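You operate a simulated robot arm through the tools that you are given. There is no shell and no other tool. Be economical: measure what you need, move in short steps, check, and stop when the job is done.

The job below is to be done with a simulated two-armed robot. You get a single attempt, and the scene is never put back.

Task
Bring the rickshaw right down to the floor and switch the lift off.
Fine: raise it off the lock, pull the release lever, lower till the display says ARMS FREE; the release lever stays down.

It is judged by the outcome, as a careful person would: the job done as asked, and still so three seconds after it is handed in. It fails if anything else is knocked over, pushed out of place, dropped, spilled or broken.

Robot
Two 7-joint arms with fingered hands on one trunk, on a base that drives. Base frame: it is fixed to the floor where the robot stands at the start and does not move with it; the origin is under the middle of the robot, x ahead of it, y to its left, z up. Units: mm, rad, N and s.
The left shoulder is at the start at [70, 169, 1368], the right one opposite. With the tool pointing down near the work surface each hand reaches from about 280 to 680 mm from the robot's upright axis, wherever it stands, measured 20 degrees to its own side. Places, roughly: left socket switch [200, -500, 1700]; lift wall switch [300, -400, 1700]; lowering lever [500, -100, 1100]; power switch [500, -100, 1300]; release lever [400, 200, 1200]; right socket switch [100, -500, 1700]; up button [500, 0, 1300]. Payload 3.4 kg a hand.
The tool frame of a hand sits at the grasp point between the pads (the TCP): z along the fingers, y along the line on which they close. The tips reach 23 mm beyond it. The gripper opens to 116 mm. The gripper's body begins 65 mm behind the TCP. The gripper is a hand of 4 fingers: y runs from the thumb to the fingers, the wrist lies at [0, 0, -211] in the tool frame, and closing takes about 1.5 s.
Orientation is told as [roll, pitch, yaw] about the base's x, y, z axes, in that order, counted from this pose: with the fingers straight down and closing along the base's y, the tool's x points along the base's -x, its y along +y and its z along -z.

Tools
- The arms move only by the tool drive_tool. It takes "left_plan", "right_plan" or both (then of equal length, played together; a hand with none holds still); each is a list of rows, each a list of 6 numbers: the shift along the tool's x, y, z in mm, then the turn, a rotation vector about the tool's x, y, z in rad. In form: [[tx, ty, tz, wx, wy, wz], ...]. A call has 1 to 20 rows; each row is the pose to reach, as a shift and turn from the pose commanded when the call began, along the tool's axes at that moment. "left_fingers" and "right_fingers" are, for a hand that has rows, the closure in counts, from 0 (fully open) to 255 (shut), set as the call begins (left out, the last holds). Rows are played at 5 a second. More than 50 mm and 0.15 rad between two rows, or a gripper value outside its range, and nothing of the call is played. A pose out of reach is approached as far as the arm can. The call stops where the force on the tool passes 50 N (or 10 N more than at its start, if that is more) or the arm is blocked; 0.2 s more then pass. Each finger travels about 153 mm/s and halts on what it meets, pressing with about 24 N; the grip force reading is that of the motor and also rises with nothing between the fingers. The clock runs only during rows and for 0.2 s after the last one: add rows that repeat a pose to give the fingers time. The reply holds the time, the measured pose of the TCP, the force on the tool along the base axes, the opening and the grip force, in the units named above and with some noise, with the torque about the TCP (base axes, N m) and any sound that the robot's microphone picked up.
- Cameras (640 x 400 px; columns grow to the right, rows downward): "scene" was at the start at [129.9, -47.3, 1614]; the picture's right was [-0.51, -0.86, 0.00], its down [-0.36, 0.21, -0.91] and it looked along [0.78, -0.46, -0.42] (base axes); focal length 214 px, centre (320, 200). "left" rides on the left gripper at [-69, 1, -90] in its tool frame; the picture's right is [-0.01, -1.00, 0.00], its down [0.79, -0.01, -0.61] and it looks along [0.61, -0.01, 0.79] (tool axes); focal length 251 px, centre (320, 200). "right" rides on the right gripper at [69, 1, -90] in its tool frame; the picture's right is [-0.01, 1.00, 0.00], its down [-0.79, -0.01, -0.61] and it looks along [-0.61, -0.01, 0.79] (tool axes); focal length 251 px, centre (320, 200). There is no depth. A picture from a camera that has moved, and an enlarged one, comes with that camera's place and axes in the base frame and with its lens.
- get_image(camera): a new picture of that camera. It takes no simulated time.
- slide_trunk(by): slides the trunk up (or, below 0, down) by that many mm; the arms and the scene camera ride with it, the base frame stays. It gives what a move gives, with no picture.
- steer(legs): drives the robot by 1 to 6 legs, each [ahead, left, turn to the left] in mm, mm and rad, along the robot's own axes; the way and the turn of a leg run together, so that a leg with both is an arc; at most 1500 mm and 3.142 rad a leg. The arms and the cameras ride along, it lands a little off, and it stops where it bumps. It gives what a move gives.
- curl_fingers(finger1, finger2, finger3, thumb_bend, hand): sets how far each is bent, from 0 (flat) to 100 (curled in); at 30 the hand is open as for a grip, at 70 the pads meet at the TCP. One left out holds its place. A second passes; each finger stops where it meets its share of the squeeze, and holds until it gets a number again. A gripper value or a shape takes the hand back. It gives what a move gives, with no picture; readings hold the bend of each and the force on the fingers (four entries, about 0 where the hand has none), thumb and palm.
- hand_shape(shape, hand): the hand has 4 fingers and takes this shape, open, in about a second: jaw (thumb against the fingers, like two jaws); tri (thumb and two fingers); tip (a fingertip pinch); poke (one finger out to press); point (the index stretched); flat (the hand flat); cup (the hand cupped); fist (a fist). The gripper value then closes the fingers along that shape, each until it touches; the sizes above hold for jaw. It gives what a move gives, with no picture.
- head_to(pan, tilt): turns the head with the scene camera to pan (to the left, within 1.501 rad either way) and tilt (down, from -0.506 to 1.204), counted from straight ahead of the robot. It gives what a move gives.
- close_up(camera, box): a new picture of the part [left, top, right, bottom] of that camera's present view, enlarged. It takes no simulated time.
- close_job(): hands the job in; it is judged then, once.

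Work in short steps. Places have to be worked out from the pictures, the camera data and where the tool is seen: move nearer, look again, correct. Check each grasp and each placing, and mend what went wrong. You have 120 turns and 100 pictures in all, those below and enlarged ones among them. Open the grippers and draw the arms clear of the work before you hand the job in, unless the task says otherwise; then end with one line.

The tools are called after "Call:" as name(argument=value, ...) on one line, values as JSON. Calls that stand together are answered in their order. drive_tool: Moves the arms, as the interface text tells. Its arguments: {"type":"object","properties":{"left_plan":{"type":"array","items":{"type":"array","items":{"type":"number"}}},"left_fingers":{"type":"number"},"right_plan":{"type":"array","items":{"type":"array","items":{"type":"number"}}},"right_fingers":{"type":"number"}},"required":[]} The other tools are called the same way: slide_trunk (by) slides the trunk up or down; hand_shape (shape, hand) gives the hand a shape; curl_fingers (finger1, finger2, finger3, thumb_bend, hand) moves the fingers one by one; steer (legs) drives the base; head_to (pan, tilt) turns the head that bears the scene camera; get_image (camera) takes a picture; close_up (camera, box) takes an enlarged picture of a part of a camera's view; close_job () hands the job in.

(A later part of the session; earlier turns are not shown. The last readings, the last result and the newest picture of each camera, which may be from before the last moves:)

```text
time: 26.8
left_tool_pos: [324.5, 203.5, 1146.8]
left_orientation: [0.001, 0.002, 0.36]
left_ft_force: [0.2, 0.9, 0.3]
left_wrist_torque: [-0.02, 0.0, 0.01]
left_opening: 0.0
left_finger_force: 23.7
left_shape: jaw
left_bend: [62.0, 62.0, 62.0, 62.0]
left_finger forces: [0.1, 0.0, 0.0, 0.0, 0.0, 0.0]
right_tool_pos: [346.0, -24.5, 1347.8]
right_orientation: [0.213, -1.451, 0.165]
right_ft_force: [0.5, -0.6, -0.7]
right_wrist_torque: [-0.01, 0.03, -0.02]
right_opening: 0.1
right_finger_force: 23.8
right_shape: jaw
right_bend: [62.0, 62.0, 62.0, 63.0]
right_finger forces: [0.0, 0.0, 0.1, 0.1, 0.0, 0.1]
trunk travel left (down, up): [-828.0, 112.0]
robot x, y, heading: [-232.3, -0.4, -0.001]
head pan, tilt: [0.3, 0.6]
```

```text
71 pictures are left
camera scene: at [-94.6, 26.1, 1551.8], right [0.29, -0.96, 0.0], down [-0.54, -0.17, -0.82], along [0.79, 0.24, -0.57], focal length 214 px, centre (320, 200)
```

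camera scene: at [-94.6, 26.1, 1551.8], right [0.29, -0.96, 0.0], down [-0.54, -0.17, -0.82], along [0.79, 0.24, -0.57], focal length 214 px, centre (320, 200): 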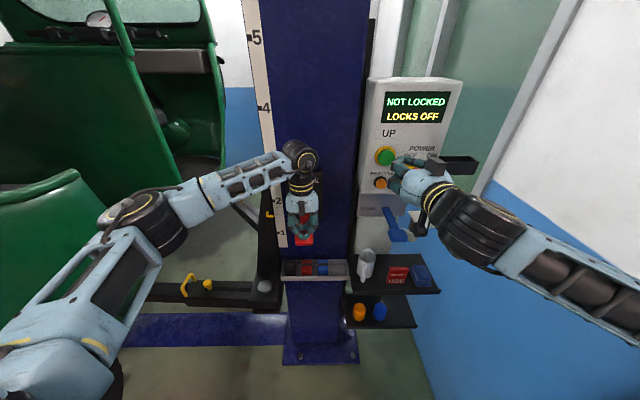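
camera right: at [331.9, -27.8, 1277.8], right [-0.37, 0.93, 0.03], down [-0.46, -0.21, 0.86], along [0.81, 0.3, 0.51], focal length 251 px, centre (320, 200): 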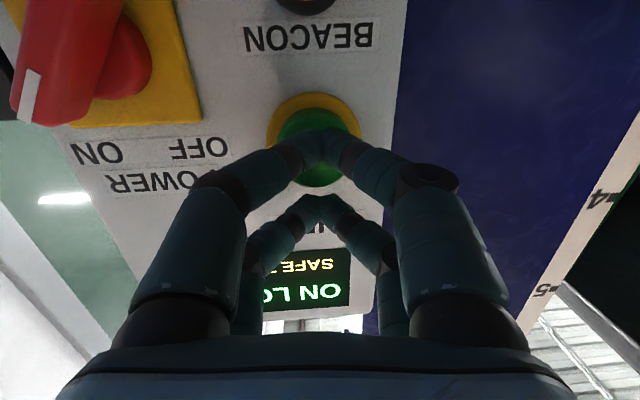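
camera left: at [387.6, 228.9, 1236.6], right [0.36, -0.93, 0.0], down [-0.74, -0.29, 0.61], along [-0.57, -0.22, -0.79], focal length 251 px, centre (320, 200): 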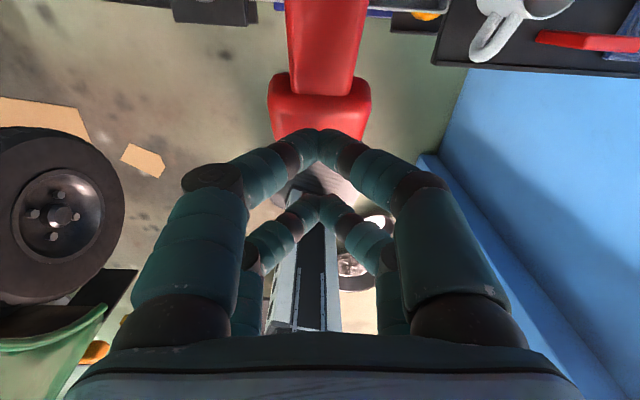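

LOCKS OFF. I push a little further to be sure it's fully down, then lift away to see whether it stays.

Call:
drive_tool(left_plan=[[0, 0, 8, 0, 0, 0], [0, 0, 16, 0, 0, 0], [0, 0, 24, 0, 0, 0]])

Call:
drive_tool(left_plan=[[0, 0, -40, 0, 0, 0], [20, 0, -80, 0, 0, 0], [60, 0, -110, 0, 0, 0], [100, 0, -130, 0, 0, 0]])

Call:
get_image(camera="scene")

```text
time: 27.6
left_tool_pos: [322.7, 203.8, 1123.9]
left_orientation: [0.0, 0.001, 0.359]
left_ft_force: [-0.2, -0.2, 1.3]
left_wrist_torque: [0.03, -0.01, -0.03]
left_opening: 0.0
left_finger_force: 23.6
left_shape: jaw
left_bend: [62.0, 62.0, 62.0, 62.0]
left_finger forces: [0.1, 0.0, 0.0, 0.0, 0.1, 0.0]
right_tool_pos: [345.3, -23.8, 1348.2]
right_orientation: [0.215, -1.452, 0.162]
right_ft_force: [0.5, 0.2, 0.2]
right_wrist_torque: [0.0, 0.05, -0.03]
right_opening: 0.0
right_finger_force: 24.3
right_shape: jaw
right_bend: [62.0, 62.0, 62.0, 63.0]
right_finger forces: [0.1, 0.1, 0.0, 0.0, 0.0, 0.0]
trunk travel left (down, up): [-828.0, 112.0]
robot x, y, heading: [-230.2, 1.0, -0.003]
head pan, tilt: [0.3, 0.6]
```

```text
time: 28.6
left_tool_pos: [229.6, 169.7, 1252.7]
left_orientation: [0.001, 0.002, 0.362]
left_ft_force: [0.1, 0.2, 0.0]
left_wrist_torque: [0.01, 0.0, 0.02]
left_opening: 0.2
left_finger_force: 24.0
left_shape: jaw
left_bend: [62.0, 62.0, 62.0, 62.0]
left_finger forces: [0.0, 0.0, 0.1, 0.0, 0.0, 0.1]
right_tool_pos: [344.5, -25.1, 1348.4]
right_orientation: [0.215, -1.455, 0.162]
right_ft_force: [-1.2, 0.2, 0.0]
right_wrist_torque: [0.0, -0.01, -0.01]
right_opening: 0.0
right_finger_force: 23.8
right_shape: jaw
right_bend: [62.0, 62.0, 62.0, 63.0]
right_finger forces: [0.0, 0.0, 0.0, 0.0, 0.1, 0.1]
trunk travel left (down, up): [-828.0, 112.0]
robot x, y, heading: [-227.9, -4.6, -0.004]
head pan, tilt: [0.3, 0.6]
```

```text
70 pictures are left
camera scene: at [-96.0, 25.6, 1552.0], right [0.29, -0.96, 0.0], down [-0.54, -0.17, -0.83], along [0.79, 0.24, -0.56], focal length 214 px, centre (320, 200)
```

scene: 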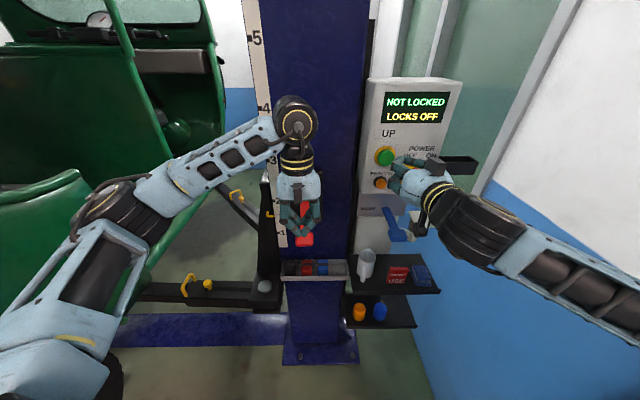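

LOCKS OFF stays. Now the right hand: tilt it to ~45° down and bring it in front of and above the lowering lever for a look.

Call:
drive_tool(right_plan=[[30, -10, 0, 0, 0.13, 0], [60, -20, 0, 0, 0.26, 0], [90, -30, 0, 0, 0.39, 0], [120, -40, 0, 0, 0.52, 0], [148, -49, 0, 0, 0.65, 0], [148, -49, 0, 0, 0.65, 0]])

Call:
get_image(camera="right")

Call:
head_to(pan=-0.1, tilt=0.6)

Call:
get_image(camera="scene")

```text
time: 30.0
left_tool_pos: [232.4, 169.2, 1252.9]
left_orientation: [0.0, 0.001, 0.36]
left_ft_force: [0.0, -0.2, -0.6]
left_wrist_torque: [-0.02, -0.01, 0.0]
left_opening: 0.1
left_finger_force: 24.1
left_shape: jaw
left_bend: [62.0, 62.0, 62.0, 62.0]
left_finger forces: [0.0, 0.1, 0.0, 0.0, 0.0, 0.0]
right_tool_pos: [346.9, -72.2, 1197.2]
right_orientation: [0.036, -0.802, 0.347]
right_ft_force: [-0.4, -0.4, -0.4]
right_wrist_torque: [0.03, 0.03, 0.0]
right_opening: 0.0
right_finger_force: 23.9
right_shape: jaw
right_bend: [62.0, 62.0, 62.0, 63.0]
right_finger forces: [0.0, 0.0, 0.0, 0.0, 0.1, 0.0]
trunk travel left (down, up): [-828.0, 112.0]
robot x, y, heading: [-230.1, 4.7, 0.002]
head pan, tilt: [0.3, 0.6]
```

```text
69 pictures are left
camera right: at [243.8, -111.3, 1210.3], right [-0.36, 0.93, 0.03], down [0.12, 0.01, 0.99], along [0.93, 0.36, -0.12], focal length 251 px, centre (320, 200)
```

right: 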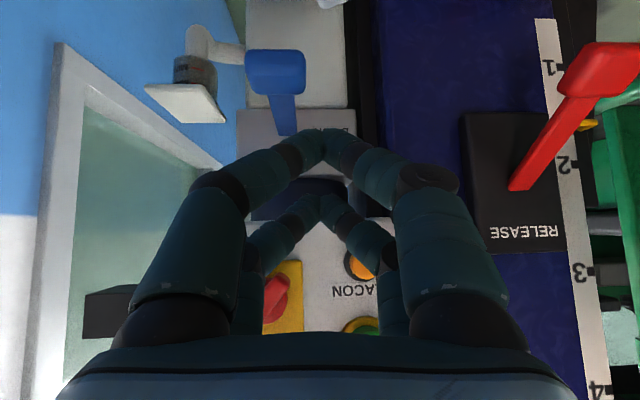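

```text
time: 30.9
left_tool_pos: [231.9, 169.8, 1250.8]
left_orientation: [0.001, -0.001, 0.359]
left_ft_force: [-0.1, 0.3, 0.2]
left_wrist_torque: [0.05, 0.0, 0.01]
left_opening: 0.0
left_finger_force: 24.5
left_shape: jaw
left_bend: [62.0, 62.0, 62.0, 62.0]
left_finger forces: [0.0, 0.0, 0.0, 0.0, 0.0, 0.0]
right_tool_pos: [348.2, -71.2, 1198.7]
right_orientation: [0.039, -0.806, 0.349]
right_ft_force: [0.6, 0.3, -0.3]
right_wrist_torque: [0.0, -0.02, 0.0]
right_opening: 0.0
right_finger_force: 24.0
right_shape: jaw
right_bend: [62.0, 62.0, 62.0, 63.0]
right_finger forces: [0.0, 0.1, 0.0, 0.0, 0.0, 0.0]
trunk travel left (down, up): [-828.0, 112.0]
robot x, y, heading: [-235.5, 0.7, -0.003]
head pan, tilt: [-0.099, 0.6]
```

```text
68 pictures are left
camera scene: at [-91.1, -8.9, 1551.8], right [-0.1, -0.99, 0.0], down [-0.56, 0.06, -0.82], along [0.82, -0.08, -0.57], focal length 214 px, centre (320, 200)
```

scene: 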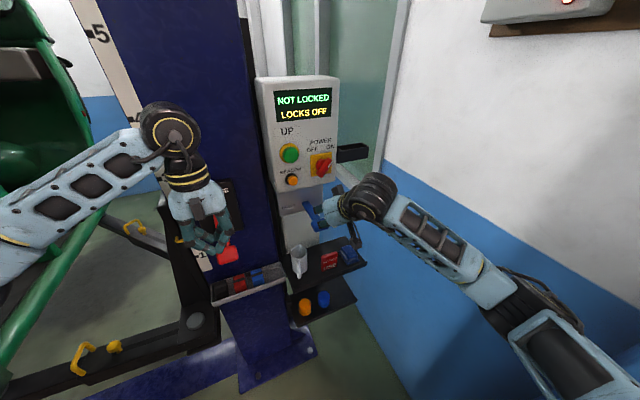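

The handle is confirmed at about [472, -65, 1057]; the white thing beside it is well behind. I move above the handle.

Call:
drive_tool(right_plan=[[-12, -10, 30, 0, 0, 0], [-24, -20, 60, 0, 0, 0], [-36, -32, 90, 0, 0, 0], [-44, -40, 112, 0, 0, 0], [-30, -40, 126, 0, 0, 0], [-30, -40, 126, 0, 0, 0]])

Call:
get_image(camera="right")

Call:
close_up(camera="scene", box=[230, 60, 400, 280])

```text
time: 32.2
left_tool_pos: [232.8, 170.5, 1251.2]
left_orientation: [-0.001, -0.001, 0.359]
left_ft_force: [-0.8, 0.4, 0.8]
left_wrist_torque: [-0.04, 0.03, 0.01]
left_opening: 0.1
left_finger_force: 23.7
left_shape: jaw
left_bend: [62.0, 62.0, 62.0, 62.0]
left_finger forces: [0.0, 0.0, 0.0, 0.1, 0.0, 0.0]
right_tool_pos: [464.8, -68.8, 1133.7]
right_orientation: [0.037, -0.806, 0.348]
right_ft_force: [0.5, 0.0, -1.2]
right_wrist_torque: [0.0, 0.01, -0.02]
right_opening: 0.3
right_finger_force: 23.6
right_shape: jaw
right_bend: [62.0, 62.0, 62.0, 63.0]
right_finger forces: [0.0, 0.0, 0.0, 0.0, 0.0, 0.0]
trunk travel left (down, up): [-828.0, 112.0]
robot x, y, heading: [-229.9, 1.6, -0.004]
head pan, tilt: [-0.099, 0.6]
```

```text
67 pictures are left
camera right: at [360.3, -107.1, 1145.4], right [-0.36, 0.93, 0.03], down [0.12, 0.01, 0.99], along [0.93, 0.36, -0.11], focal length 251 px, centre (320, 200)
```

right: 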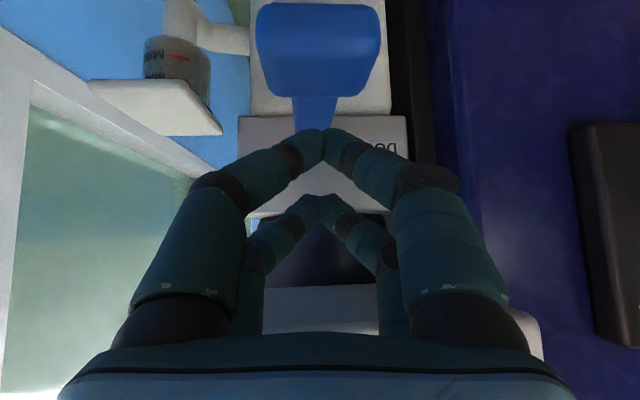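

```text
1.82 times, centred on (315, 170) of scene
camera zoom: at [-91.4, -9.1, 1551.9], right [-0.1, -0.99, 0.0], down [-0.56, 0.06, -0.83], along [0.82, -0.08, -0.56], focal length 390 px, centre (329, 254)
```

zoom: 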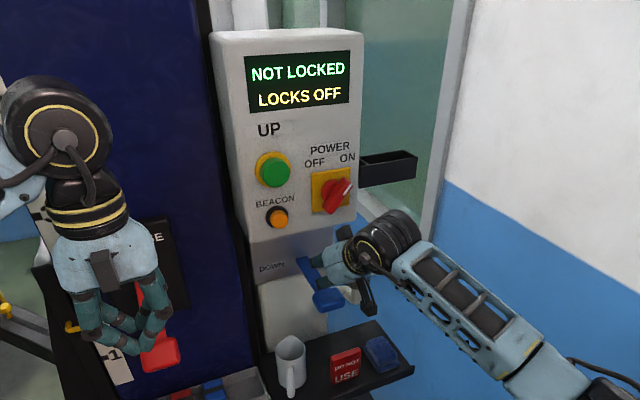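

The fingertips are directly above the handle. I press down in steps.

Call:
drive_tool(right_plan=[[11, 0, 10, 0, 0, 0], [18, 0, 18, 0, 0, 0], [25, 0, 25, 0, 0, 0], [32, 0, 32, 0, 0, 0], [39, 0, 39, 0, 0, 0]])

Call:
get_image(camera="right")

Call:
close_up(camera="scene", box=[230, 60, 400, 280])

```text
time: 33.5
left_tool_pos: [231.5, 169.7, 1252.4]
left_orientation: [0.001, 0.001, 0.36]
left_ft_force: [-0.1, -0.6, 0.6]
left_wrist_torque: [0.02, -0.01, -0.04]
left_opening: 0.2
left_finger_force: 23.7
left_shape: jaw
left_bend: [62.0, 62.0, 62.0, 62.0]
left_finger forces: [0.0, 0.0, 0.0, 0.0, 0.0, 0.2]
right_tool_pos: [466.9, -66.3, 1076.5]
right_orientation: [0.036, -0.806, 0.351]
right_ft_force: [0.4, 0.7, 3.5]
right_wrist_torque: [0.07, -0.02, -0.02]
right_opening: 0.0
right_finger_force: 23.8
right_shape: jaw
right_bend: [62.0, 62.0, 62.0, 63.0]
right_finger forces: [0.0, 0.0, 0.0, 0.1, 0.1, 0.0]
trunk travel left (down, up): [-828.0, 112.0]
robot x, y, heading: [-229.9, -1.5, -0.005]
head pan, tilt: [-0.099, 0.6]
```

```text
65 pictures are left
camera right: at [361.2, -106.0, 1089.5], right [-0.36, 0.93, 0.03], down [0.12, 0.01, 0.99], along [0.93, 0.36, -0.11], focal length 251 px, centre (320, 200)
```

right: 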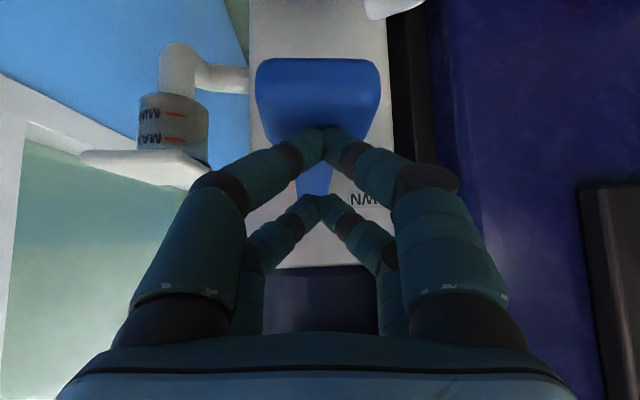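

```text
1.82 times, centred on (315, 170) of scene
camera zoom: at [-91.8, -8.6, 1551.9], right [-0.1, -0.99, 0.0], down [-0.56, 0.06, -0.83], along [0.82, -0.08, -0.56], focal length 390 px, centre (329, 254)
```

zoom: 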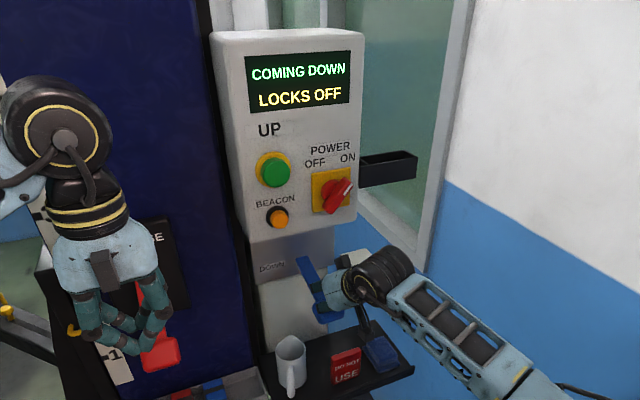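

COMING DOWN. I hold and watch.

Call:
drive_tool(right_plan=[[0, 0, 0, 0, 0, 0], [0, 0, 0, 0, 0, 0], [0, 0, 0, 0, 0, 0], [0, 0, 0, 0, 0, 0], [0, 0, 0, 0, 0, 0], [0, 0, 0, 0, 0, 0], [0, 0, 0, 0, 0, 0], [0, 0, 0, 0, 0, 0], [0, 0, 0, 0, 0, 0], [0, 0, 0, 0, 0, 0]])

Call:
get_image(camera="scene")

```text
time: 35.6
left_tool_pos: [231.6, 170.7, 1253.3]
left_orientation: [0.0, -0.001, 0.36]
left_ft_force: [-0.4, 0.5, 0.2]
left_wrist_torque: [-0.01, 0.01, -0.02]
left_opening: 0.0
left_finger_force: 23.7
left_shape: jaw
left_bend: [62.0, 62.0, 62.0, 62.0]
left_finger forces: [0.0, 0.0, 0.1, 0.0, 0.0, 0.0]
right_tool_pos: [465.5, -66.0, 1077.0]
right_orientation: [0.035, -0.805, 0.348]
right_ft_force: [-0.7, 0.4, 4.2]
right_wrist_torque: [0.04, 0.0, 0.05]
right_opening: 0.0
right_finger_force: 23.9
right_shape: jaw
right_bend: [62.0, 62.0, 62.0, 63.0]
right_finger forces: [0.0, 0.0, 0.0, 0.1, 0.0, 0.1]
trunk travel left (down, up): [-828.0, 112.0]
robot x, y, heading: [-232.4, 0.3, -0.003]
head pan, tilt: [-0.099, 0.6]
```

```text
63 pictures are left
camera scene: at [-91.8, -8.8, 1551.9], right [-0.1, -0.99, 0.0], down [-0.56, 0.06, -0.83], along [0.82, -0.08, -0.56], focal length 214 px, centre (320, 200)
```

scene: 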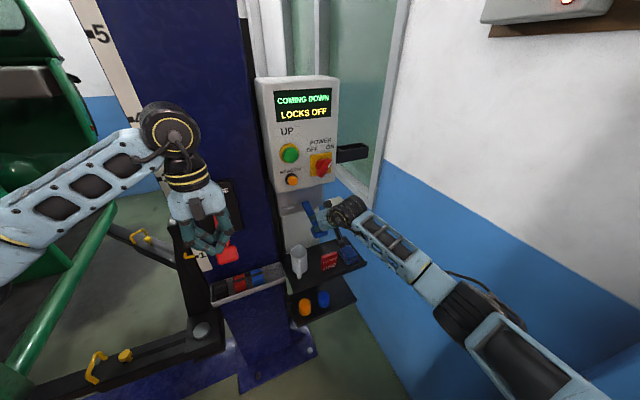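

Still coming down. I check the rickshaw's path versus my left arm.

Call:
head_to(pan=0.6, tilt=0.7)

Call:
get_image(camera="scene")

```text
time: 36.7
left_tool_pos: [231.8, 169.1, 1253.2]
left_orientation: [0.0, 0.0, 0.359]
left_ft_force: [-0.3, 0.2, 0.4]
left_wrist_torque: [-0.02, 0.04, -0.03]
left_opening: 0.0
left_finger_force: 23.7
left_shape: jaw
left_bend: [62.0, 62.0, 62.0, 62.0]
left_finger forces: [0.0, 0.0, 0.0, 0.1, 0.0, 0.1]
right_tool_pos: [464.7, -66.5, 1076.9]
right_orientation: [0.036, -0.804, 0.35]
right_ft_force: [-0.3, 0.3, 2.5]
right_wrist_torque: [0.02, -0.03, 0.0]
right_opening: 0.1
right_finger_force: 23.8
right_shape: jaw
right_bend: [62.0, 62.0, 62.0, 63.0]
right_finger forces: [0.0, 0.1, 0.0, 0.0, 0.1, 0.0]
trunk travel left (down, up): [-828.0, 112.0]
robot x, y, heading: [-229.3, -0.4, -0.004]
head pan, tilt: [0.6, 0.7]
```

```text
62 pictures are left
camera scene: at [-109.6, 47.9, 1543.3], right [0.56, -0.83, 0.0], down [-0.53, -0.36, -0.77], along [0.63, 0.43, -0.64], focal length 214 px, centre (320, 200)
```

scene: 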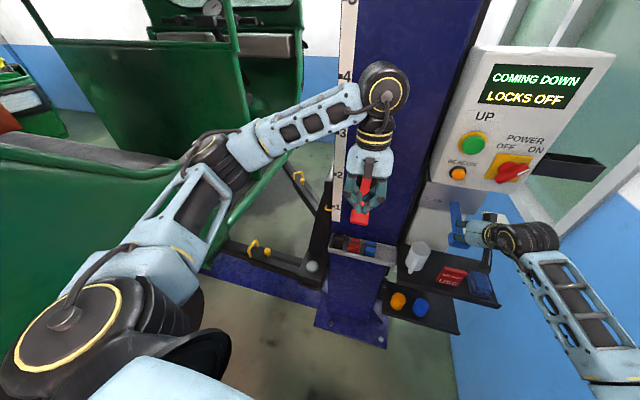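

I check clearance around the left elbow.

Call:
head_to(pan=1.1, tilt=0.4)

Call:
get_image(camera="scene")

Call:
get_image(camera="left")

```text
time: 37.6
left_tool_pos: [230.9, 169.1, 1251.6]
left_orientation: [0.001, -0.001, 0.359]
left_ft_force: [-0.2, 0.3, 0.3]
left_wrist_torque: [0.0, 0.01, 0.01]
left_opening: 0.0
left_finger_force: 24.0
left_shape: jaw
left_bend: [62.0, 62.0, 62.0, 62.0]
left_finger forces: [0.1, 0.1, 0.0, 0.0, 0.0, 0.0]
right_tool_pos: [465.8, -66.1, 1077.9]
right_orientation: [0.038, -0.808, 0.349]
right_ft_force: [0.4, 0.0, 1.9]
right_wrist_torque: [0.02, -0.01, 0.01]
right_opening: 0.0
right_finger_force: 23.5
right_shape: jaw
right_bend: [62.0, 62.0, 62.0, 63.0]
right_finger forces: [0.1, 0.0, 0.0, 0.1, 0.0, 0.1]
trunk travel left (down, up): [-828.0, 112.0]
robot x, y, heading: [-229.5, 1.8, -0.003]
head pan, tilt: [1.1, 0.4]
```

```text
61 pictures are left
camera scene: at [-137.6, 82.5, 1570.1], right [0.89, -0.46, 0.0], down [-0.18, -0.35, -0.92], along [0.42, 0.82, -0.39], focal length 214 px, centre (320, 200)
```

scene: 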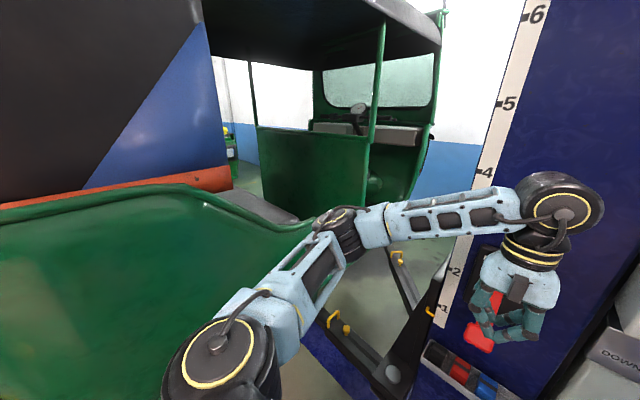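

```text
60 pictures are left
camera left: at [295.8, 195.2, 1342.0], right [0.36, -0.93, 0.0], down [-0.74, -0.29, 0.61], along [-0.57, -0.22, -0.79], focal length 251 px, centre (320, 200)
```

left: 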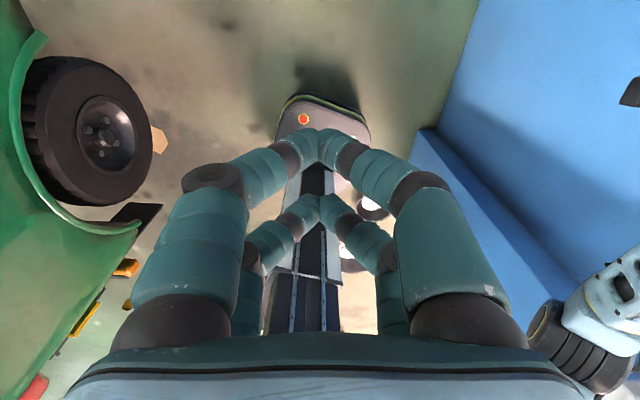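

The elbow has clearance and the roof is well beyond it. I keep holding, with the head back on the display.

Call:
head_to(pan=0.3, tilt=0.6)

Call:
drive_tool(right_plan=[[0, 0, 0, 0, 0, 0], [0, 0, 0, 0, 0, 0], [0, 0, 0, 0, 0, 0], [0, 0, 0, 0, 0, 0], [0, 0, 0, 0, 0, 0], [0, 0, 0, 0, 0, 0], [0, 0, 0, 0, 0, 0], [0, 0, 0, 0, 0, 0], [0, 0, 0, 0, 0, 0], [0, 0, 0, 0, 0, 0], [0, 0, 0, 0, 0, 0], [0, 0, 0, 0, 0, 0]])

Call:
get_image(camera="scene")

```text
time: 38.8
left_tool_pos: [231.6, 169.6, 1252.3]
left_orientation: [0.0, 0.0, 0.36]
left_ft_force: [0.5, 0.5, 0.5]
left_wrist_torque: [0.01, 0.03, 0.01]
left_opening: 0.0
left_finger_force: 23.9
left_shape: jaw
left_bend: [62.0, 62.0, 62.0, 62.0]
left_finger forces: [0.0, 0.1, 0.0, 0.0, 0.0, 0.1]
right_tool_pos: [465.4, -68.4, 1076.7]
right_orientation: [0.035, -0.806, 0.351]
right_ft_force: [0.1, -0.2, 3.2]
right_wrist_torque: [0.04, -0.02, 0.02]
right_opening: 0.2
right_finger_force: 23.8
right_shape: jaw
right_bend: [62.0, 62.0, 62.0, 63.0]
right_finger forces: [0.0, 0.0, 0.0, 0.1, 0.1, 0.0]
trunk travel left (down, up): [-828.0, 112.0]
robot x, y, heading: [-234.8, -2.4, 0.0]
head pan, tilt: [0.3, 0.6]
```

```text
time: 41.4
left_tool_pos: [232.2, 169.9, 1252.1]
left_orientation: [0.001, 0.001, 0.36]
left_ft_force: [-0.2, -0.5, 0.8]
left_wrist_torque: [0.01, -0.01, 0.0]
left_opening: 0.0
left_finger_force: 24.3
left_shape: jaw
left_bend: [62.0, 62.0, 62.0, 62.0]
left_finger forces: [0.1, 0.0, 0.0, 0.0, 0.0, 0.0]
right_tool_pos: [466.1, -66.0, 1077.6]
right_orientation: [0.037, -0.806, 0.349]
right_ft_force: [0.0, -0.6, 2.0]
right_wrist_torque: [0.03, 0.0, -0.01]
right_opening: 0.2
right_finger_force: 24.0
right_shape: jaw
right_bend: [62.0, 62.0, 62.0, 63.0]
right_finger forces: [0.0, 0.0, 0.0, 0.1, 0.0, 0.1]
trunk travel left (down, up): [-828.0, 112.0]
robot x, y, heading: [-230.9, -1.0, -0.003]
head pan, tilt: [0.3, 0.6]
```

```text
59 pictures are left
camera scene: at [-95.3, 26.1, 1551.9], right [0.29, -0.96, 0.0], down [-0.54, -0.17, -0.83], along [0.79, 0.24, -0.56], focal length 214 px, centre (320, 200)
```

scene: 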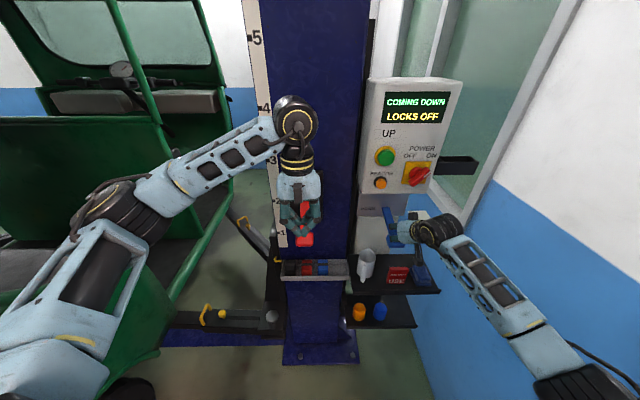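

It's descending smoothly. I hold 4 s more.

Call:
drive_tool(right_plan=[[0, 0, 0, 0, 0, 0], [0, 0, 0, 0, 0, 0], [0, 0, 0, 0, 0, 0], [0, 0, 0, 0, 0, 0], [0, 0, 0, 0, 0, 0], [0, 0, 0, 0, 0, 0], [0, 0, 0, 0, 0, 0], [0, 0, 0, 0, 0, 0], [0, 0, 0, 0, 0, 0], [0, 0, 0, 0, 0, 0], [0, 0, 0, 0, 0, 0], [0, 0, 0, 0, 0, 0], [0, 0, 0, 0, 0, 0], [0, 0, 0, 0, 0, 0], [0, 0, 0, 0, 0, 0], [0, 0, 0, 0, 0, 0], [0, 0, 0, 0, 0, 0], [0, 0, 0, 0, 0, 0]])

Call:
get_image(camera="scene")

```text
time: 45.2
left_tool_pos: [230.8, 170.2, 1252.5]
left_orientation: [0.0, 0.0, 0.359]
left_ft_force: [0.2, -0.3, 0.7]
left_wrist_torque: [-0.02, -0.01, 0.02]
left_opening: 0.1
left_finger_force: 24.3
left_shape: jaw
left_bend: [62.0, 62.0, 62.0, 62.0]
left_finger forces: [0.0, 0.1, 0.0, 0.0, 0.1, 0.0]
right_tool_pos: [465.0, -66.1, 1076.7]
right_orientation: [0.035, -0.806, 0.349]
right_ft_force: [0.7, 0.1, 3.3]
right_wrist_torque: [0.05, 0.01, -0.03]
right_opening: 0.0
right_finger_force: 23.8
right_shape: jaw
right_bend: [62.0, 62.0, 62.0, 63.0]
right_finger forces: [0.1, 0.0, 0.0, 0.1, 0.0, 0.1]
trunk travel left (down, up): [-828.0, 112.0]
robot x, y, heading: [-232.1, 2.1, 0.0]
head pan, tilt: [0.3, 0.6]
```

```text
58 pictures are left
camera scene: at [-95.4, 26.1, 1551.9], right [0.29, -0.96, 0.0], down [-0.54, -0.17, -0.83], along [0.79, 0.24, -0.56], focal length 214 px, centre (320, 200)
```

scene: 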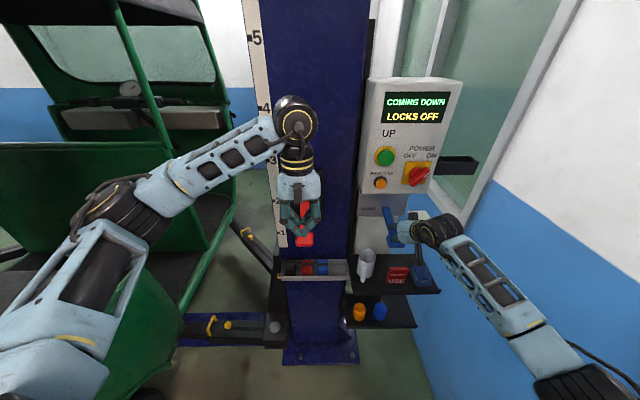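

I check the floor beneath the wheels and the roof clearance.

Call:
head_to(pan=1.1, tilt=0.5)

Call:
get_image(camera="scene")

Call:
get_image(camera="left")

```text
time: 46.3
left_tool_pos: [232.6, 169.4, 1253.5]
left_orientation: [0.0, 0.0, 0.36]
left_ft_force: [-0.4, -0.2, -0.7]
left_wrist_torque: [-0.04, -0.03, 0.0]
left_opening: 0.0
left_finger_force: 24.0
left_shape: jaw
left_bend: [62.0, 62.0, 62.0, 62.0]
left_finger forces: [0.1, 0.0, 0.0, 0.1, 0.0, 0.1]
right_tool_pos: [465.7, -66.3, 1077.3]
right_orientation: [0.034, -0.807, 0.351]
right_ft_force: [-0.1, 0.1, 3.7]
right_wrist_torque: [0.04, -0.01, 0.04]
right_opening: 0.2
right_finger_force: 23.9
right_shape: jaw
right_bend: [62.0, 62.0, 62.0, 63.0]
right_finger forces: [0.1, 0.0, 0.0, 0.1, 0.1, 0.1]
trunk travel left (down, up): [-828.0, 112.0]
robot x, y, heading: [-231.1, 4.0, -0.001]
head pan, tilt: [1.1, 0.499]
```

```text
57 pictures are left
camera scene: at [-138.4, 81.0, 1561.0], right [0.89, -0.46, 0.0], down [-0.22, -0.43, -0.88], along [0.4, 0.78, -0.48], focal length 214 px, centre (320, 200)
```

scene: 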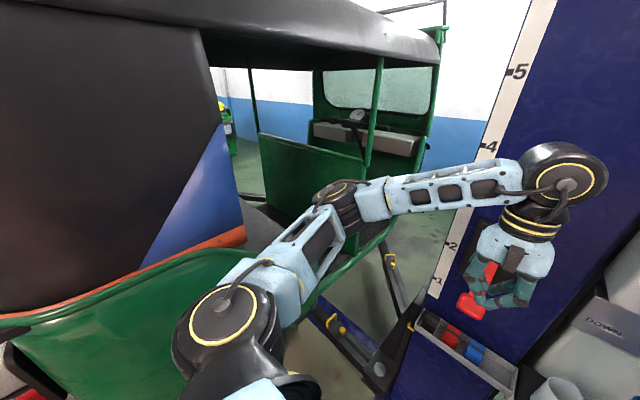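

```text
56 pictures are left
camera left: at [295.8, 195.1, 1342.0], right [0.36, -0.93, 0.0], down [-0.74, -0.29, 0.61], along [-0.57, -0.22, -0.79], focal length 251 px, centre (320, 200)
```

left: 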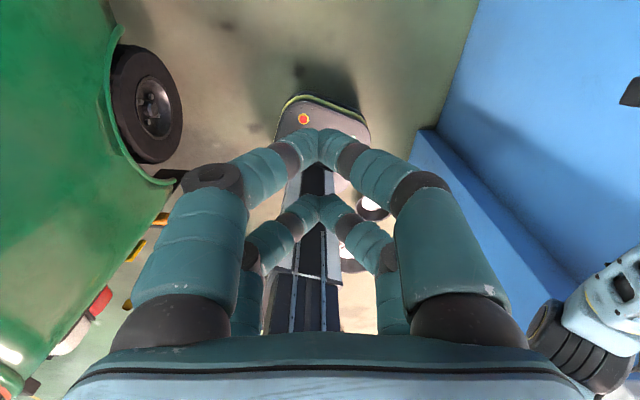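

Rickshaw side is at y≈700, my elbow at y≈400: clear. Floor under the wheel is free. I keep holding.

Call:
head_to(pan=0.3, tilt=0.6)

Call:
drive_tool(right_plan=[[0, 0, 0, 0, 0, 0], [0, 0, 0, 0, 0, 0], [0, 0, 0, 0, 0, 0], [0, 0, 0, 0, 0, 0], [0, 0, 0, 0, 0, 0], [0, 0, 0, 0, 0, 0], [0, 0, 0, 0, 0, 0], [0, 0, 0, 0, 0, 0], [0, 0, 0, 0, 0, 0], [0, 0, 0, 0, 0, 0], [0, 0, 0, 0, 0, 0], [0, 0, 0, 0, 0, 0], [0, 0, 0, 0, 0, 0], [0, 0, 0, 0, 0, 0], [0, 0, 0, 0, 0, 0], [0, 0, 0, 0, 0, 0]])

Call:
get_image(camera="scene")

```text
time: 47.4
left_tool_pos: [232.2, 171.3, 1252.9]
left_orientation: [0.0, 0.0, 0.361]
left_ft_force: [-0.2, 0.7, 0.6]
left_wrist_torque: [0.03, 0.01, 0.0]
left_opening: 0.0
left_finger_force: 24.1
left_shape: jaw
left_bend: [62.0, 62.0, 62.0, 62.0]
left_finger forces: [0.0, 0.0, 0.0, 0.0, 0.0, 0.0]
right_tool_pos: [465.7, -66.4, 1076.8]
right_orientation: [0.035, -0.806, 0.35]
right_ft_force: [-0.6, 1.0, 3.3]
right_wrist_torque: [0.06, -0.02, 0.02]
right_opening: 0.1
right_finger_force: 24.4
right_shape: jaw
right_bend: [62.0, 62.0, 62.0, 63.0]
right_finger forces: [0.0, 0.1, 0.0, 0.0, 0.1, 0.1]
trunk travel left (down, up): [-828.0, 112.0]
robot x, y, heading: [-230.1, 0.5, -0.004]
head pan, tilt: [0.3, 0.6]
```

```text
time: 50.8
left_tool_pos: [231.1, 168.7, 1252.6]
left_orientation: [-0.001, 0.001, 0.361]
left_ft_force: [-0.2, 0.4, -1.4]
left_wrist_torque: [0.0, 0.02, 0.01]
left_opening: 0.1
left_finger_force: 24.2
left_shape: jaw
left_bend: [62.0, 62.0, 62.0, 62.0]
left_finger forces: [0.1, 0.1, 0.1, 0.1, 0.0, 0.1]
right_tool_pos: [466.1, -66.6, 1075.8]
right_orientation: [0.035, -0.806, 0.35]
right_ft_force: [-0.5, 0.7, 3.4]
right_wrist_torque: [0.03, 0.03, 0.0]
right_opening: 0.0
right_finger_force: 24.4
right_shape: jaw
right_bend: [62.0, 62.0, 62.0, 63.0]
right_finger forces: [0.0, 0.0, 0.0, 0.0, 0.0, 0.0]
trunk travel left (down, up): [-828.0, 112.0]
robot x, y, heading: [-230.8, 1.9, -0.005]
head pan, tilt: [0.3, 0.6]
```

```text
55 pictures are left
camera scene: at [-95.4, 26.1, 1551.9], right [0.29, -0.96, 0.0], down [-0.54, -0.17, -0.83], along [0.79, 0.24, -0.56], focal length 214 px, centre (320, 200)
```

scene: 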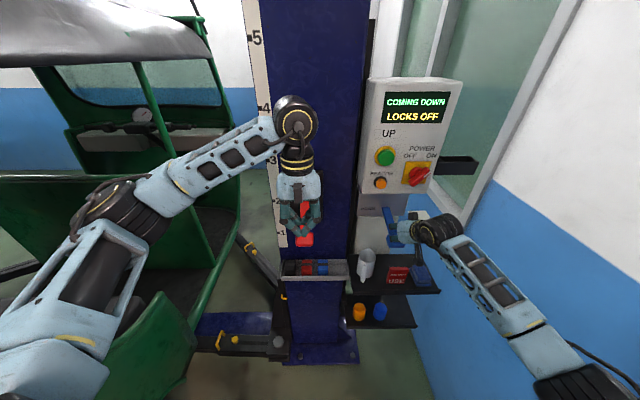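

Descending still. I hold on.

Call:
drive_tool(right_plan=[[0, 0, 0, 0, 0, 0], [0, 0, 0, 0, 0, 0], [0, 0, 0, 0, 0, 0], [0, 0, 0, 0, 0, 0], [0, 0, 0, 0, 0, 0], [0, 0, 0, 0, 0, 0], [0, 0, 0, 0, 0, 0], [0, 0, 0, 0, 0, 0], [0, 0, 0, 0, 0, 0], [0, 0, 0, 0, 0, 0], [0, 0, 0, 0, 0, 0], [0, 0, 0, 0, 0, 0], [0, 0, 0, 0, 0, 0], [0, 0, 0, 0, 0, 0], [0, 0, 0, 0, 0, 0], [0, 0, 0, 0, 0, 0], [0, 0, 0, 0, 0, 0], [0, 0, 0, 0, 0, 0], [0, 0, 0, 0, 0, 0], [0, 0, 0, 0, 0, 0]])

Call:
get_image(camera="scene")

```text
time: 55.0
left_tool_pos: [232.1, 168.9, 1251.7]
left_orientation: [0.0, 0.0, 0.359]
left_ft_force: [0.2, 0.4, 0.6]
left_wrist_torque: [0.02, 0.05, 0.01]
left_opening: 0.0
left_finger_force: 24.3
left_shape: jaw
left_bend: [62.0, 62.0, 62.0, 62.0]
left_finger forces: [0.0, 0.1, 0.0, 0.0, 0.0, 0.0]
right_tool_pos: [466.4, -66.3, 1075.8]
right_orientation: [0.035, -0.805, 0.351]
right_ft_force: [-0.5, 1.1, 3.9]
right_wrist_torque: [0.04, 0.04, 0.04]
right_opening: 0.0
right_finger_force: 24.0
right_shape: jaw
right_bend: [62.0, 62.0, 62.0, 63.0]
right_finger forces: [0.1, 0.1, 0.1, 0.0, 0.0, 0.0]
trunk travel left (down, up): [-828.0, 112.0]
robot x, y, heading: [-228.8, 2.5, -0.004]
head pan, tilt: [0.3, 0.6]
```

```text
54 pictures are left
camera scene: at [-95.4, 26.1, 1551.9], right [0.29, -0.96, 0.0], down [-0.54, -0.17, -0.83], along [0.79, 0.24, -0.56], focal length 214 px, centre (320, 200)
```

scene: 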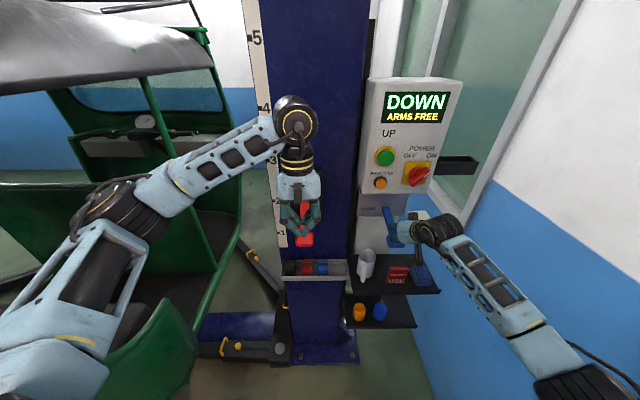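

DOWN, ARMS FREE. I lift off the lowering lever and back away to look at the power switch.

Call:
drive_tool(right_plan=[[-20, 0, -20, 0, 0, 0], [-39, 0, -39, 0, 0, 0], [-50, 5, -75, 0, 0, 0], [-45, 15, -110, 0, 0, 0], [-40, 25, -140, 0, 0, 0]])

Call:
get_image(camera="right")

Call:
close_up(camera="scene", box=[330, 60, 490, 260])

```text
time: 56.2
left_tool_pos: [231.5, 169.1, 1252.6]
left_orientation: [0.001, -0.001, 0.36]
left_ft_force: [-0.2, 0.4, 0.2]
left_wrist_torque: [0.06, -0.03, 0.02]
left_opening: 0.0
left_finger_force: 24.0
left_shape: jaw
left_bend: [62.0, 62.0, 62.0, 62.0]
left_finger forces: [0.1, 0.1, 0.0, 0.0, 0.0, 0.1]
right_tool_pos: [390.4, -71.9, 1203.3]
right_orientation: [0.034, -0.802, 0.35]
right_ft_force: [-0.2, 0.7, 0.4]
right_wrist_torque: [-0.01, 0.0, 0.0]
right_opening: 0.0
right_finger_force: 24.4
right_shape: jaw
right_bend: [62.0, 62.0, 62.0, 63.0]
right_finger forces: [0.0, 0.0, 0.0, 0.0, 0.1, 0.0]
trunk travel left (down, up): [-828.0, 112.0]
robot x, y, heading: [-227.3, -1.9, -0.003]
head pan, tilt: [0.3, 0.6]
```

```text
53 pictures are left
camera right: at [285.3, -112.0, 1215.6], right [-0.36, 0.93, 0.03], down [0.12, 0.01, 0.99], along [0.93, 0.36, -0.11], focal length 251 px, centre (320, 200)
```

right: 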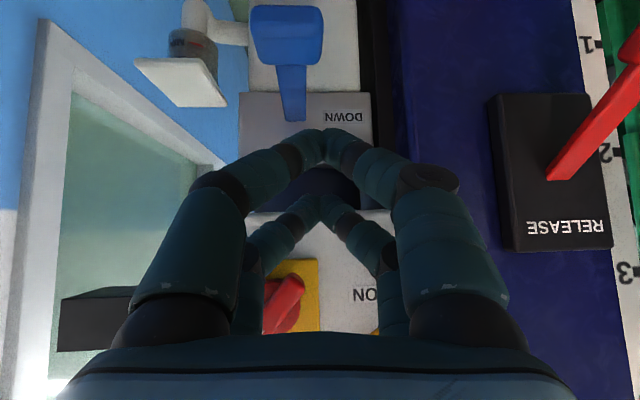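

```text
2.00 times, centred on (410, 160) of scene
camera zoom: at [-95.4, 25.9, 1551.9], right [0.29, -0.96, 0.0], down [-0.54, -0.17, -0.83], along [0.79, 0.24, -0.56], focal length 429 px, centre (140, 280)
```

zoom: 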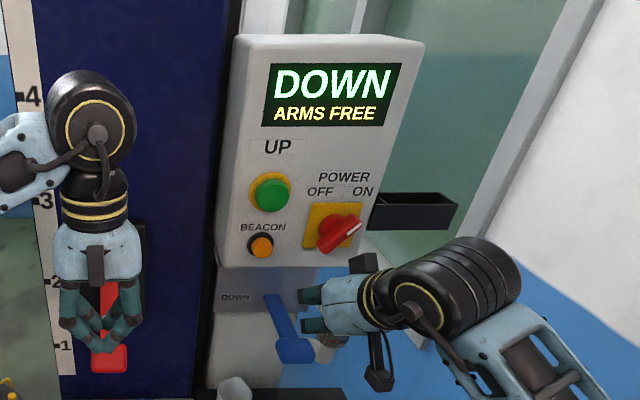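

Now the power knob: its bar points up-right (ON) and must turn ~90° counterclockwise to OFF. I retreat, level the right hand in front of it and open the fingers partly for a look; the left hand goes up a bit.

Call:
drive_tool(right_plan=[[-10, -5, -25, 0, -0.13, 0], [-20, -10, -50, 0, -0.26, 0], [-32, -15, -75, 0, -0.39, 0], [-45, -20, -100, 0, -0.52, 0], [-55, -25, -118, 0, -0.65, 0], [-64, -30, -129, 0, -0.77, 0], [-64, -30, -129, 0, -0.77, 0]], left_plan=[[0, 0, -20, 0, 0, 0], [0, 0, -40, 0, 0, 0], [0, 0, -60, 0, 0, 0], [0, 0, -80, 0, 0, 0], [0, 0, -80, 0, 0, 0], [0, 0, -80, 0, 0, 0], [0, 0, -80, 0, 0, 0]], right_fingers=130)

Call:
slide_trunk(by=-50)

Call:
get_image(camera="right")

Call:
get_image(camera="scene")

```text
time: 57.8
left_tool_pos: [230.6, 168.5, 1334.8]
left_orientation: [0.001, 0.002, 0.359]
left_ft_force: [0.8, 0.2, -1.2]
left_wrist_torque: [-0.01, 0.01, 0.01]
left_opening: 0.0
left_finger_force: 24.4
left_shape: jaw
left_bend: [62.0, 62.0, 62.0, 62.0]
left_finger forces: [0.1, 0.0, 0.0, 0.1, 0.1, 0.1]
right_tool_pos: [358.4, -120.9, 1338.5]
right_orientation: [1.827, -1.544, -1.453]
right_ft_force: [0.3, -0.5, -0.1]
right_wrist_torque: [0.01, 0.02, 0.03]
right_opening: 56.4
right_finger_force: 0.1
right_shape: jaw
right_bend: [73.0, 73.0, 73.0, 76.0]
right_finger forces: [0.0, 0.0, 0.0, 0.0, 0.0, 0.0]
trunk travel left (down, up): [-828.0, 112.0]
robot x, y, heading: [-229.1, 0.8, -0.003]
head pan, tilt: [0.3, 0.6]
```

```text
time: 58.8
left_tool_pos: [230.4, 170.4, 1283.5]
left_orientation: [0.001, -0.002, 0.361]
left_ft_force: [-0.1, 0.2, -0.4]
left_wrist_torque: [0.03, 0.0, 0.02]
left_opening: 0.0
left_finger_force: 23.9
left_shape: jaw
left_bend: [62.0, 62.0, 62.0, 62.0]
left_finger forces: [0.0, 0.0, 0.0, 0.0, 0.1, 0.0]
right_tool_pos: [358.9, -120.4, 1286.5]
right_orientation: [1.771, -1.547, -1.396]
right_ft_force: [-0.5, 0.3, -0.4]
right_wrist_torque: [0.0, -0.02, -0.03]
right_opening: 56.2
right_finger_force: 0.1
right_shape: jaw
right_bend: [73.0, 73.0, 73.0, 76.0]
right_finger forces: [0.0, 0.0, 0.1, 0.0, 0.1, 0.1]
trunk travel left (down, up): [-778.0, 162.0]
robot x, y, heading: [-227.9, -1.1, -0.002]
head pan, tilt: [0.3, 0.6]
```

```text
51 pictures are left
camera right: at [273.7, -150.4, 1218.6], right [-0.37, 0.93, 0.03], down [-0.56, -0.25, 0.79], along [0.74, 0.27, 0.61], focal length 251 px, centre (320, 200)
```

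right: 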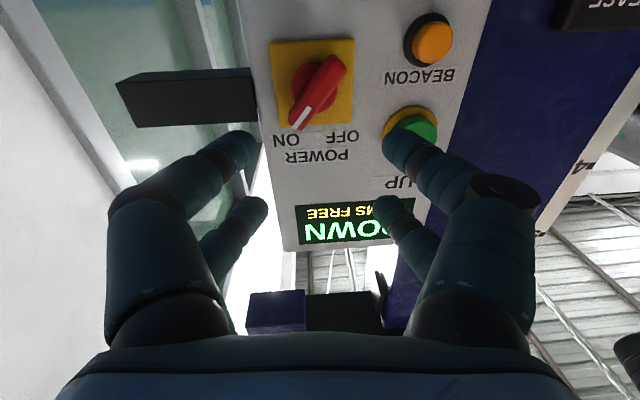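

```text
50 pictures are left
camera scene: at [-95.0, 26.0, 1501.8], right [0.29, -0.96, 0.0], down [-0.54, -0.17, -0.83], along [0.79, 0.24, -0.56], focal length 214 px, centre (320, 200)
```

scene: 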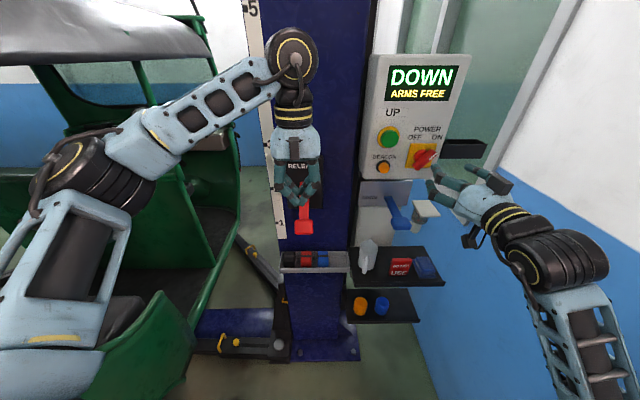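

The hand is level, squared to the panel. The knob centre I put near [472, -84, 1275] with the bar about 50° from horizontal; I roll the hand +0.70 rad so the jaws straddle it, still at standoff.

Call:
drive_tool(right_plan=[[3, -2, 0, 0, 0, 0.14], [6, -4, 0, 0, 0, 0.28], [9, -6, 0, 0, 0, 0.42], [11, -8, 0, 0, 0, 0.56], [11, -8, 0, 0, 0, 0.7], [11, -8, 0, 0, 0, 0.7]])

Call:
get_image(camera="right")

Call:
close_up(camera="scene", box=[350, 40, 530, 240])

```text
time: 60.2
left_tool_pos: [230.3, 169.6, 1284.8]
left_orientation: [0.0, -0.001, 0.359]
left_ft_force: [0.0, 0.0, -1.1]
left_wrist_torque: [0.0, 0.02, 0.02]
left_opening: 0.0
left_finger_force: 24.3
left_shape: jaw
left_bend: [62.0, 62.0, 62.0, 62.0]
left_finger forces: [0.0, 0.1, 0.0, 0.0, 0.0, 0.0]
right_tool_pos: [360.7, -128.9, 1276.9]
right_orientation: [1.578, -0.845, -1.2]
right_ft_force: [0.4, 0.3, -0.4]
right_wrist_torque: [0.01, -0.01, 0.01]
right_opening: 56.6
right_finger_force: 0.1
right_shape: jaw
right_bend: [73.0, 73.0, 73.0, 76.0]
right_finger forces: [0.0, 0.0, 0.1, 0.1, 0.1, 0.0]
trunk travel left (down, up): [-778.0, 162.0]
robot x, y, heading: [-228.5, 3.2, -0.001]
head pan, tilt: [0.3, 0.6]
```

```text
49 pictures are left
camera right: at [260.8, -117.2, 1224.7], right [-0.27, 0.69, 0.67], down [-0.37, -0.72, 0.59], along [0.89, -0.09, 0.45], focal length 251 px, centre (320, 200)
```

right: 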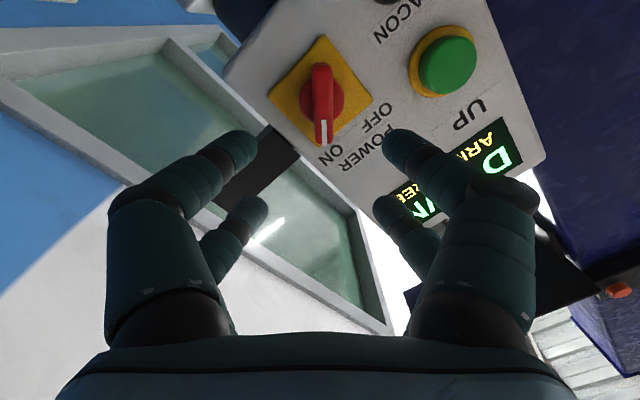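

```text
2.00 times, centred on (440, 140) of scene
camera zoom: at [-94.6, 25.5, 1501.8], right [0.29, -0.96, 0.0], down [-0.54, -0.17, -0.83], along [0.79, 0.24, -0.56], focal length 429 px, centre (80, 320)
```

zoom: 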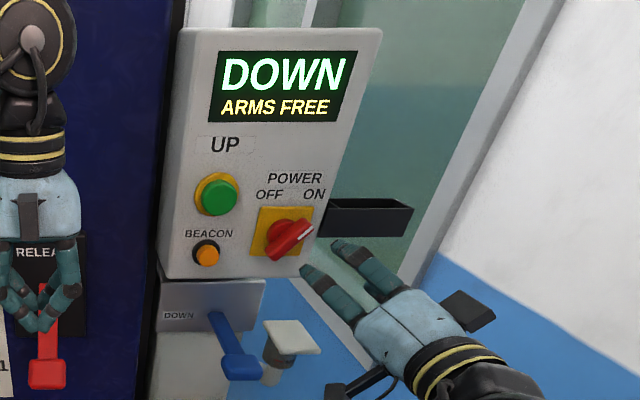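

The bar is now in line with the jaws. I advance 65 mm and re-check.

Call:
drive_tool(right_plan=[[0, 1, 25, 0, 0, 0], [0, 2, 50, 0, 0, 0], [0, 2, 65, 0, 0, 0], [0, 2, 65, 0, 0, 0]])

Call:
get_image(camera="right")

Call:
close_up(camera="scene", box=[350, 40, 530, 240])

```text
time: 61.2
left_tool_pos: [231.2, 170.5, 1283.8]
left_orientation: [-0.003, 0.0, 0.359]
left_ft_force: [-0.8, -0.5, -0.1]
left_wrist_torque: [0.01, -0.03, -0.02]
left_opening: 0.0
left_finger_force: 24.4
left_shape: jaw
left_bend: [62.0, 62.0, 62.0, 62.0]
left_finger forces: [0.0, 0.0, 0.0, 0.0, 0.1, 0.0]
right_tool_pos: [422.2, -101.2, 1279.5]
right_orientation: [1.577, -0.846, -1.201]
right_ft_force: [0.2, 0.3, 0.3]
right_wrist_torque: [0.03, 0.01, -0.02]
right_opening: 56.3
right_finger_force: 0.0
right_shape: jaw
right_bend: [73.0, 73.0, 73.0, 76.0]
right_finger forces: [0.0, 0.0, 0.1, 0.0, 0.0, 0.0]
trunk travel left (down, up): [-778.0, 162.0]
robot x, y, heading: [-229.7, 2.2, -0.002]
head pan, tilt: [0.3, 0.6]
```

```text
47 pictures are left
camera right: at [321.1, -89.8, 1227.6], right [-0.28, 0.69, 0.67], down [-0.37, -0.72, 0.59], along [0.89, -0.09, 0.45], focal length 251 px, centre (320, 200)
```

right: 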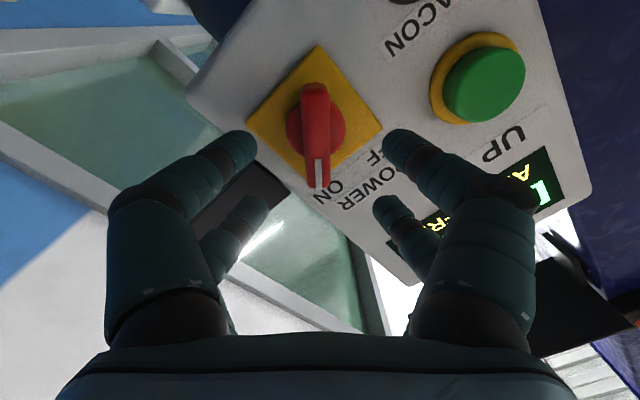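

```text
2.00 times, centred on (440, 140) of scene
camera zoom: at [-94.9, 26.6, 1501.8], right [0.29, -0.96, 0.0], down [-0.54, -0.17, -0.82], along [0.79, 0.24, -0.57], focal length 429 px, centre (80, 320)
```

zoom: 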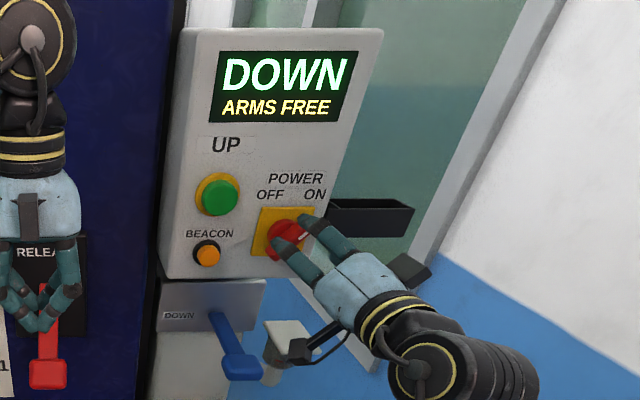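

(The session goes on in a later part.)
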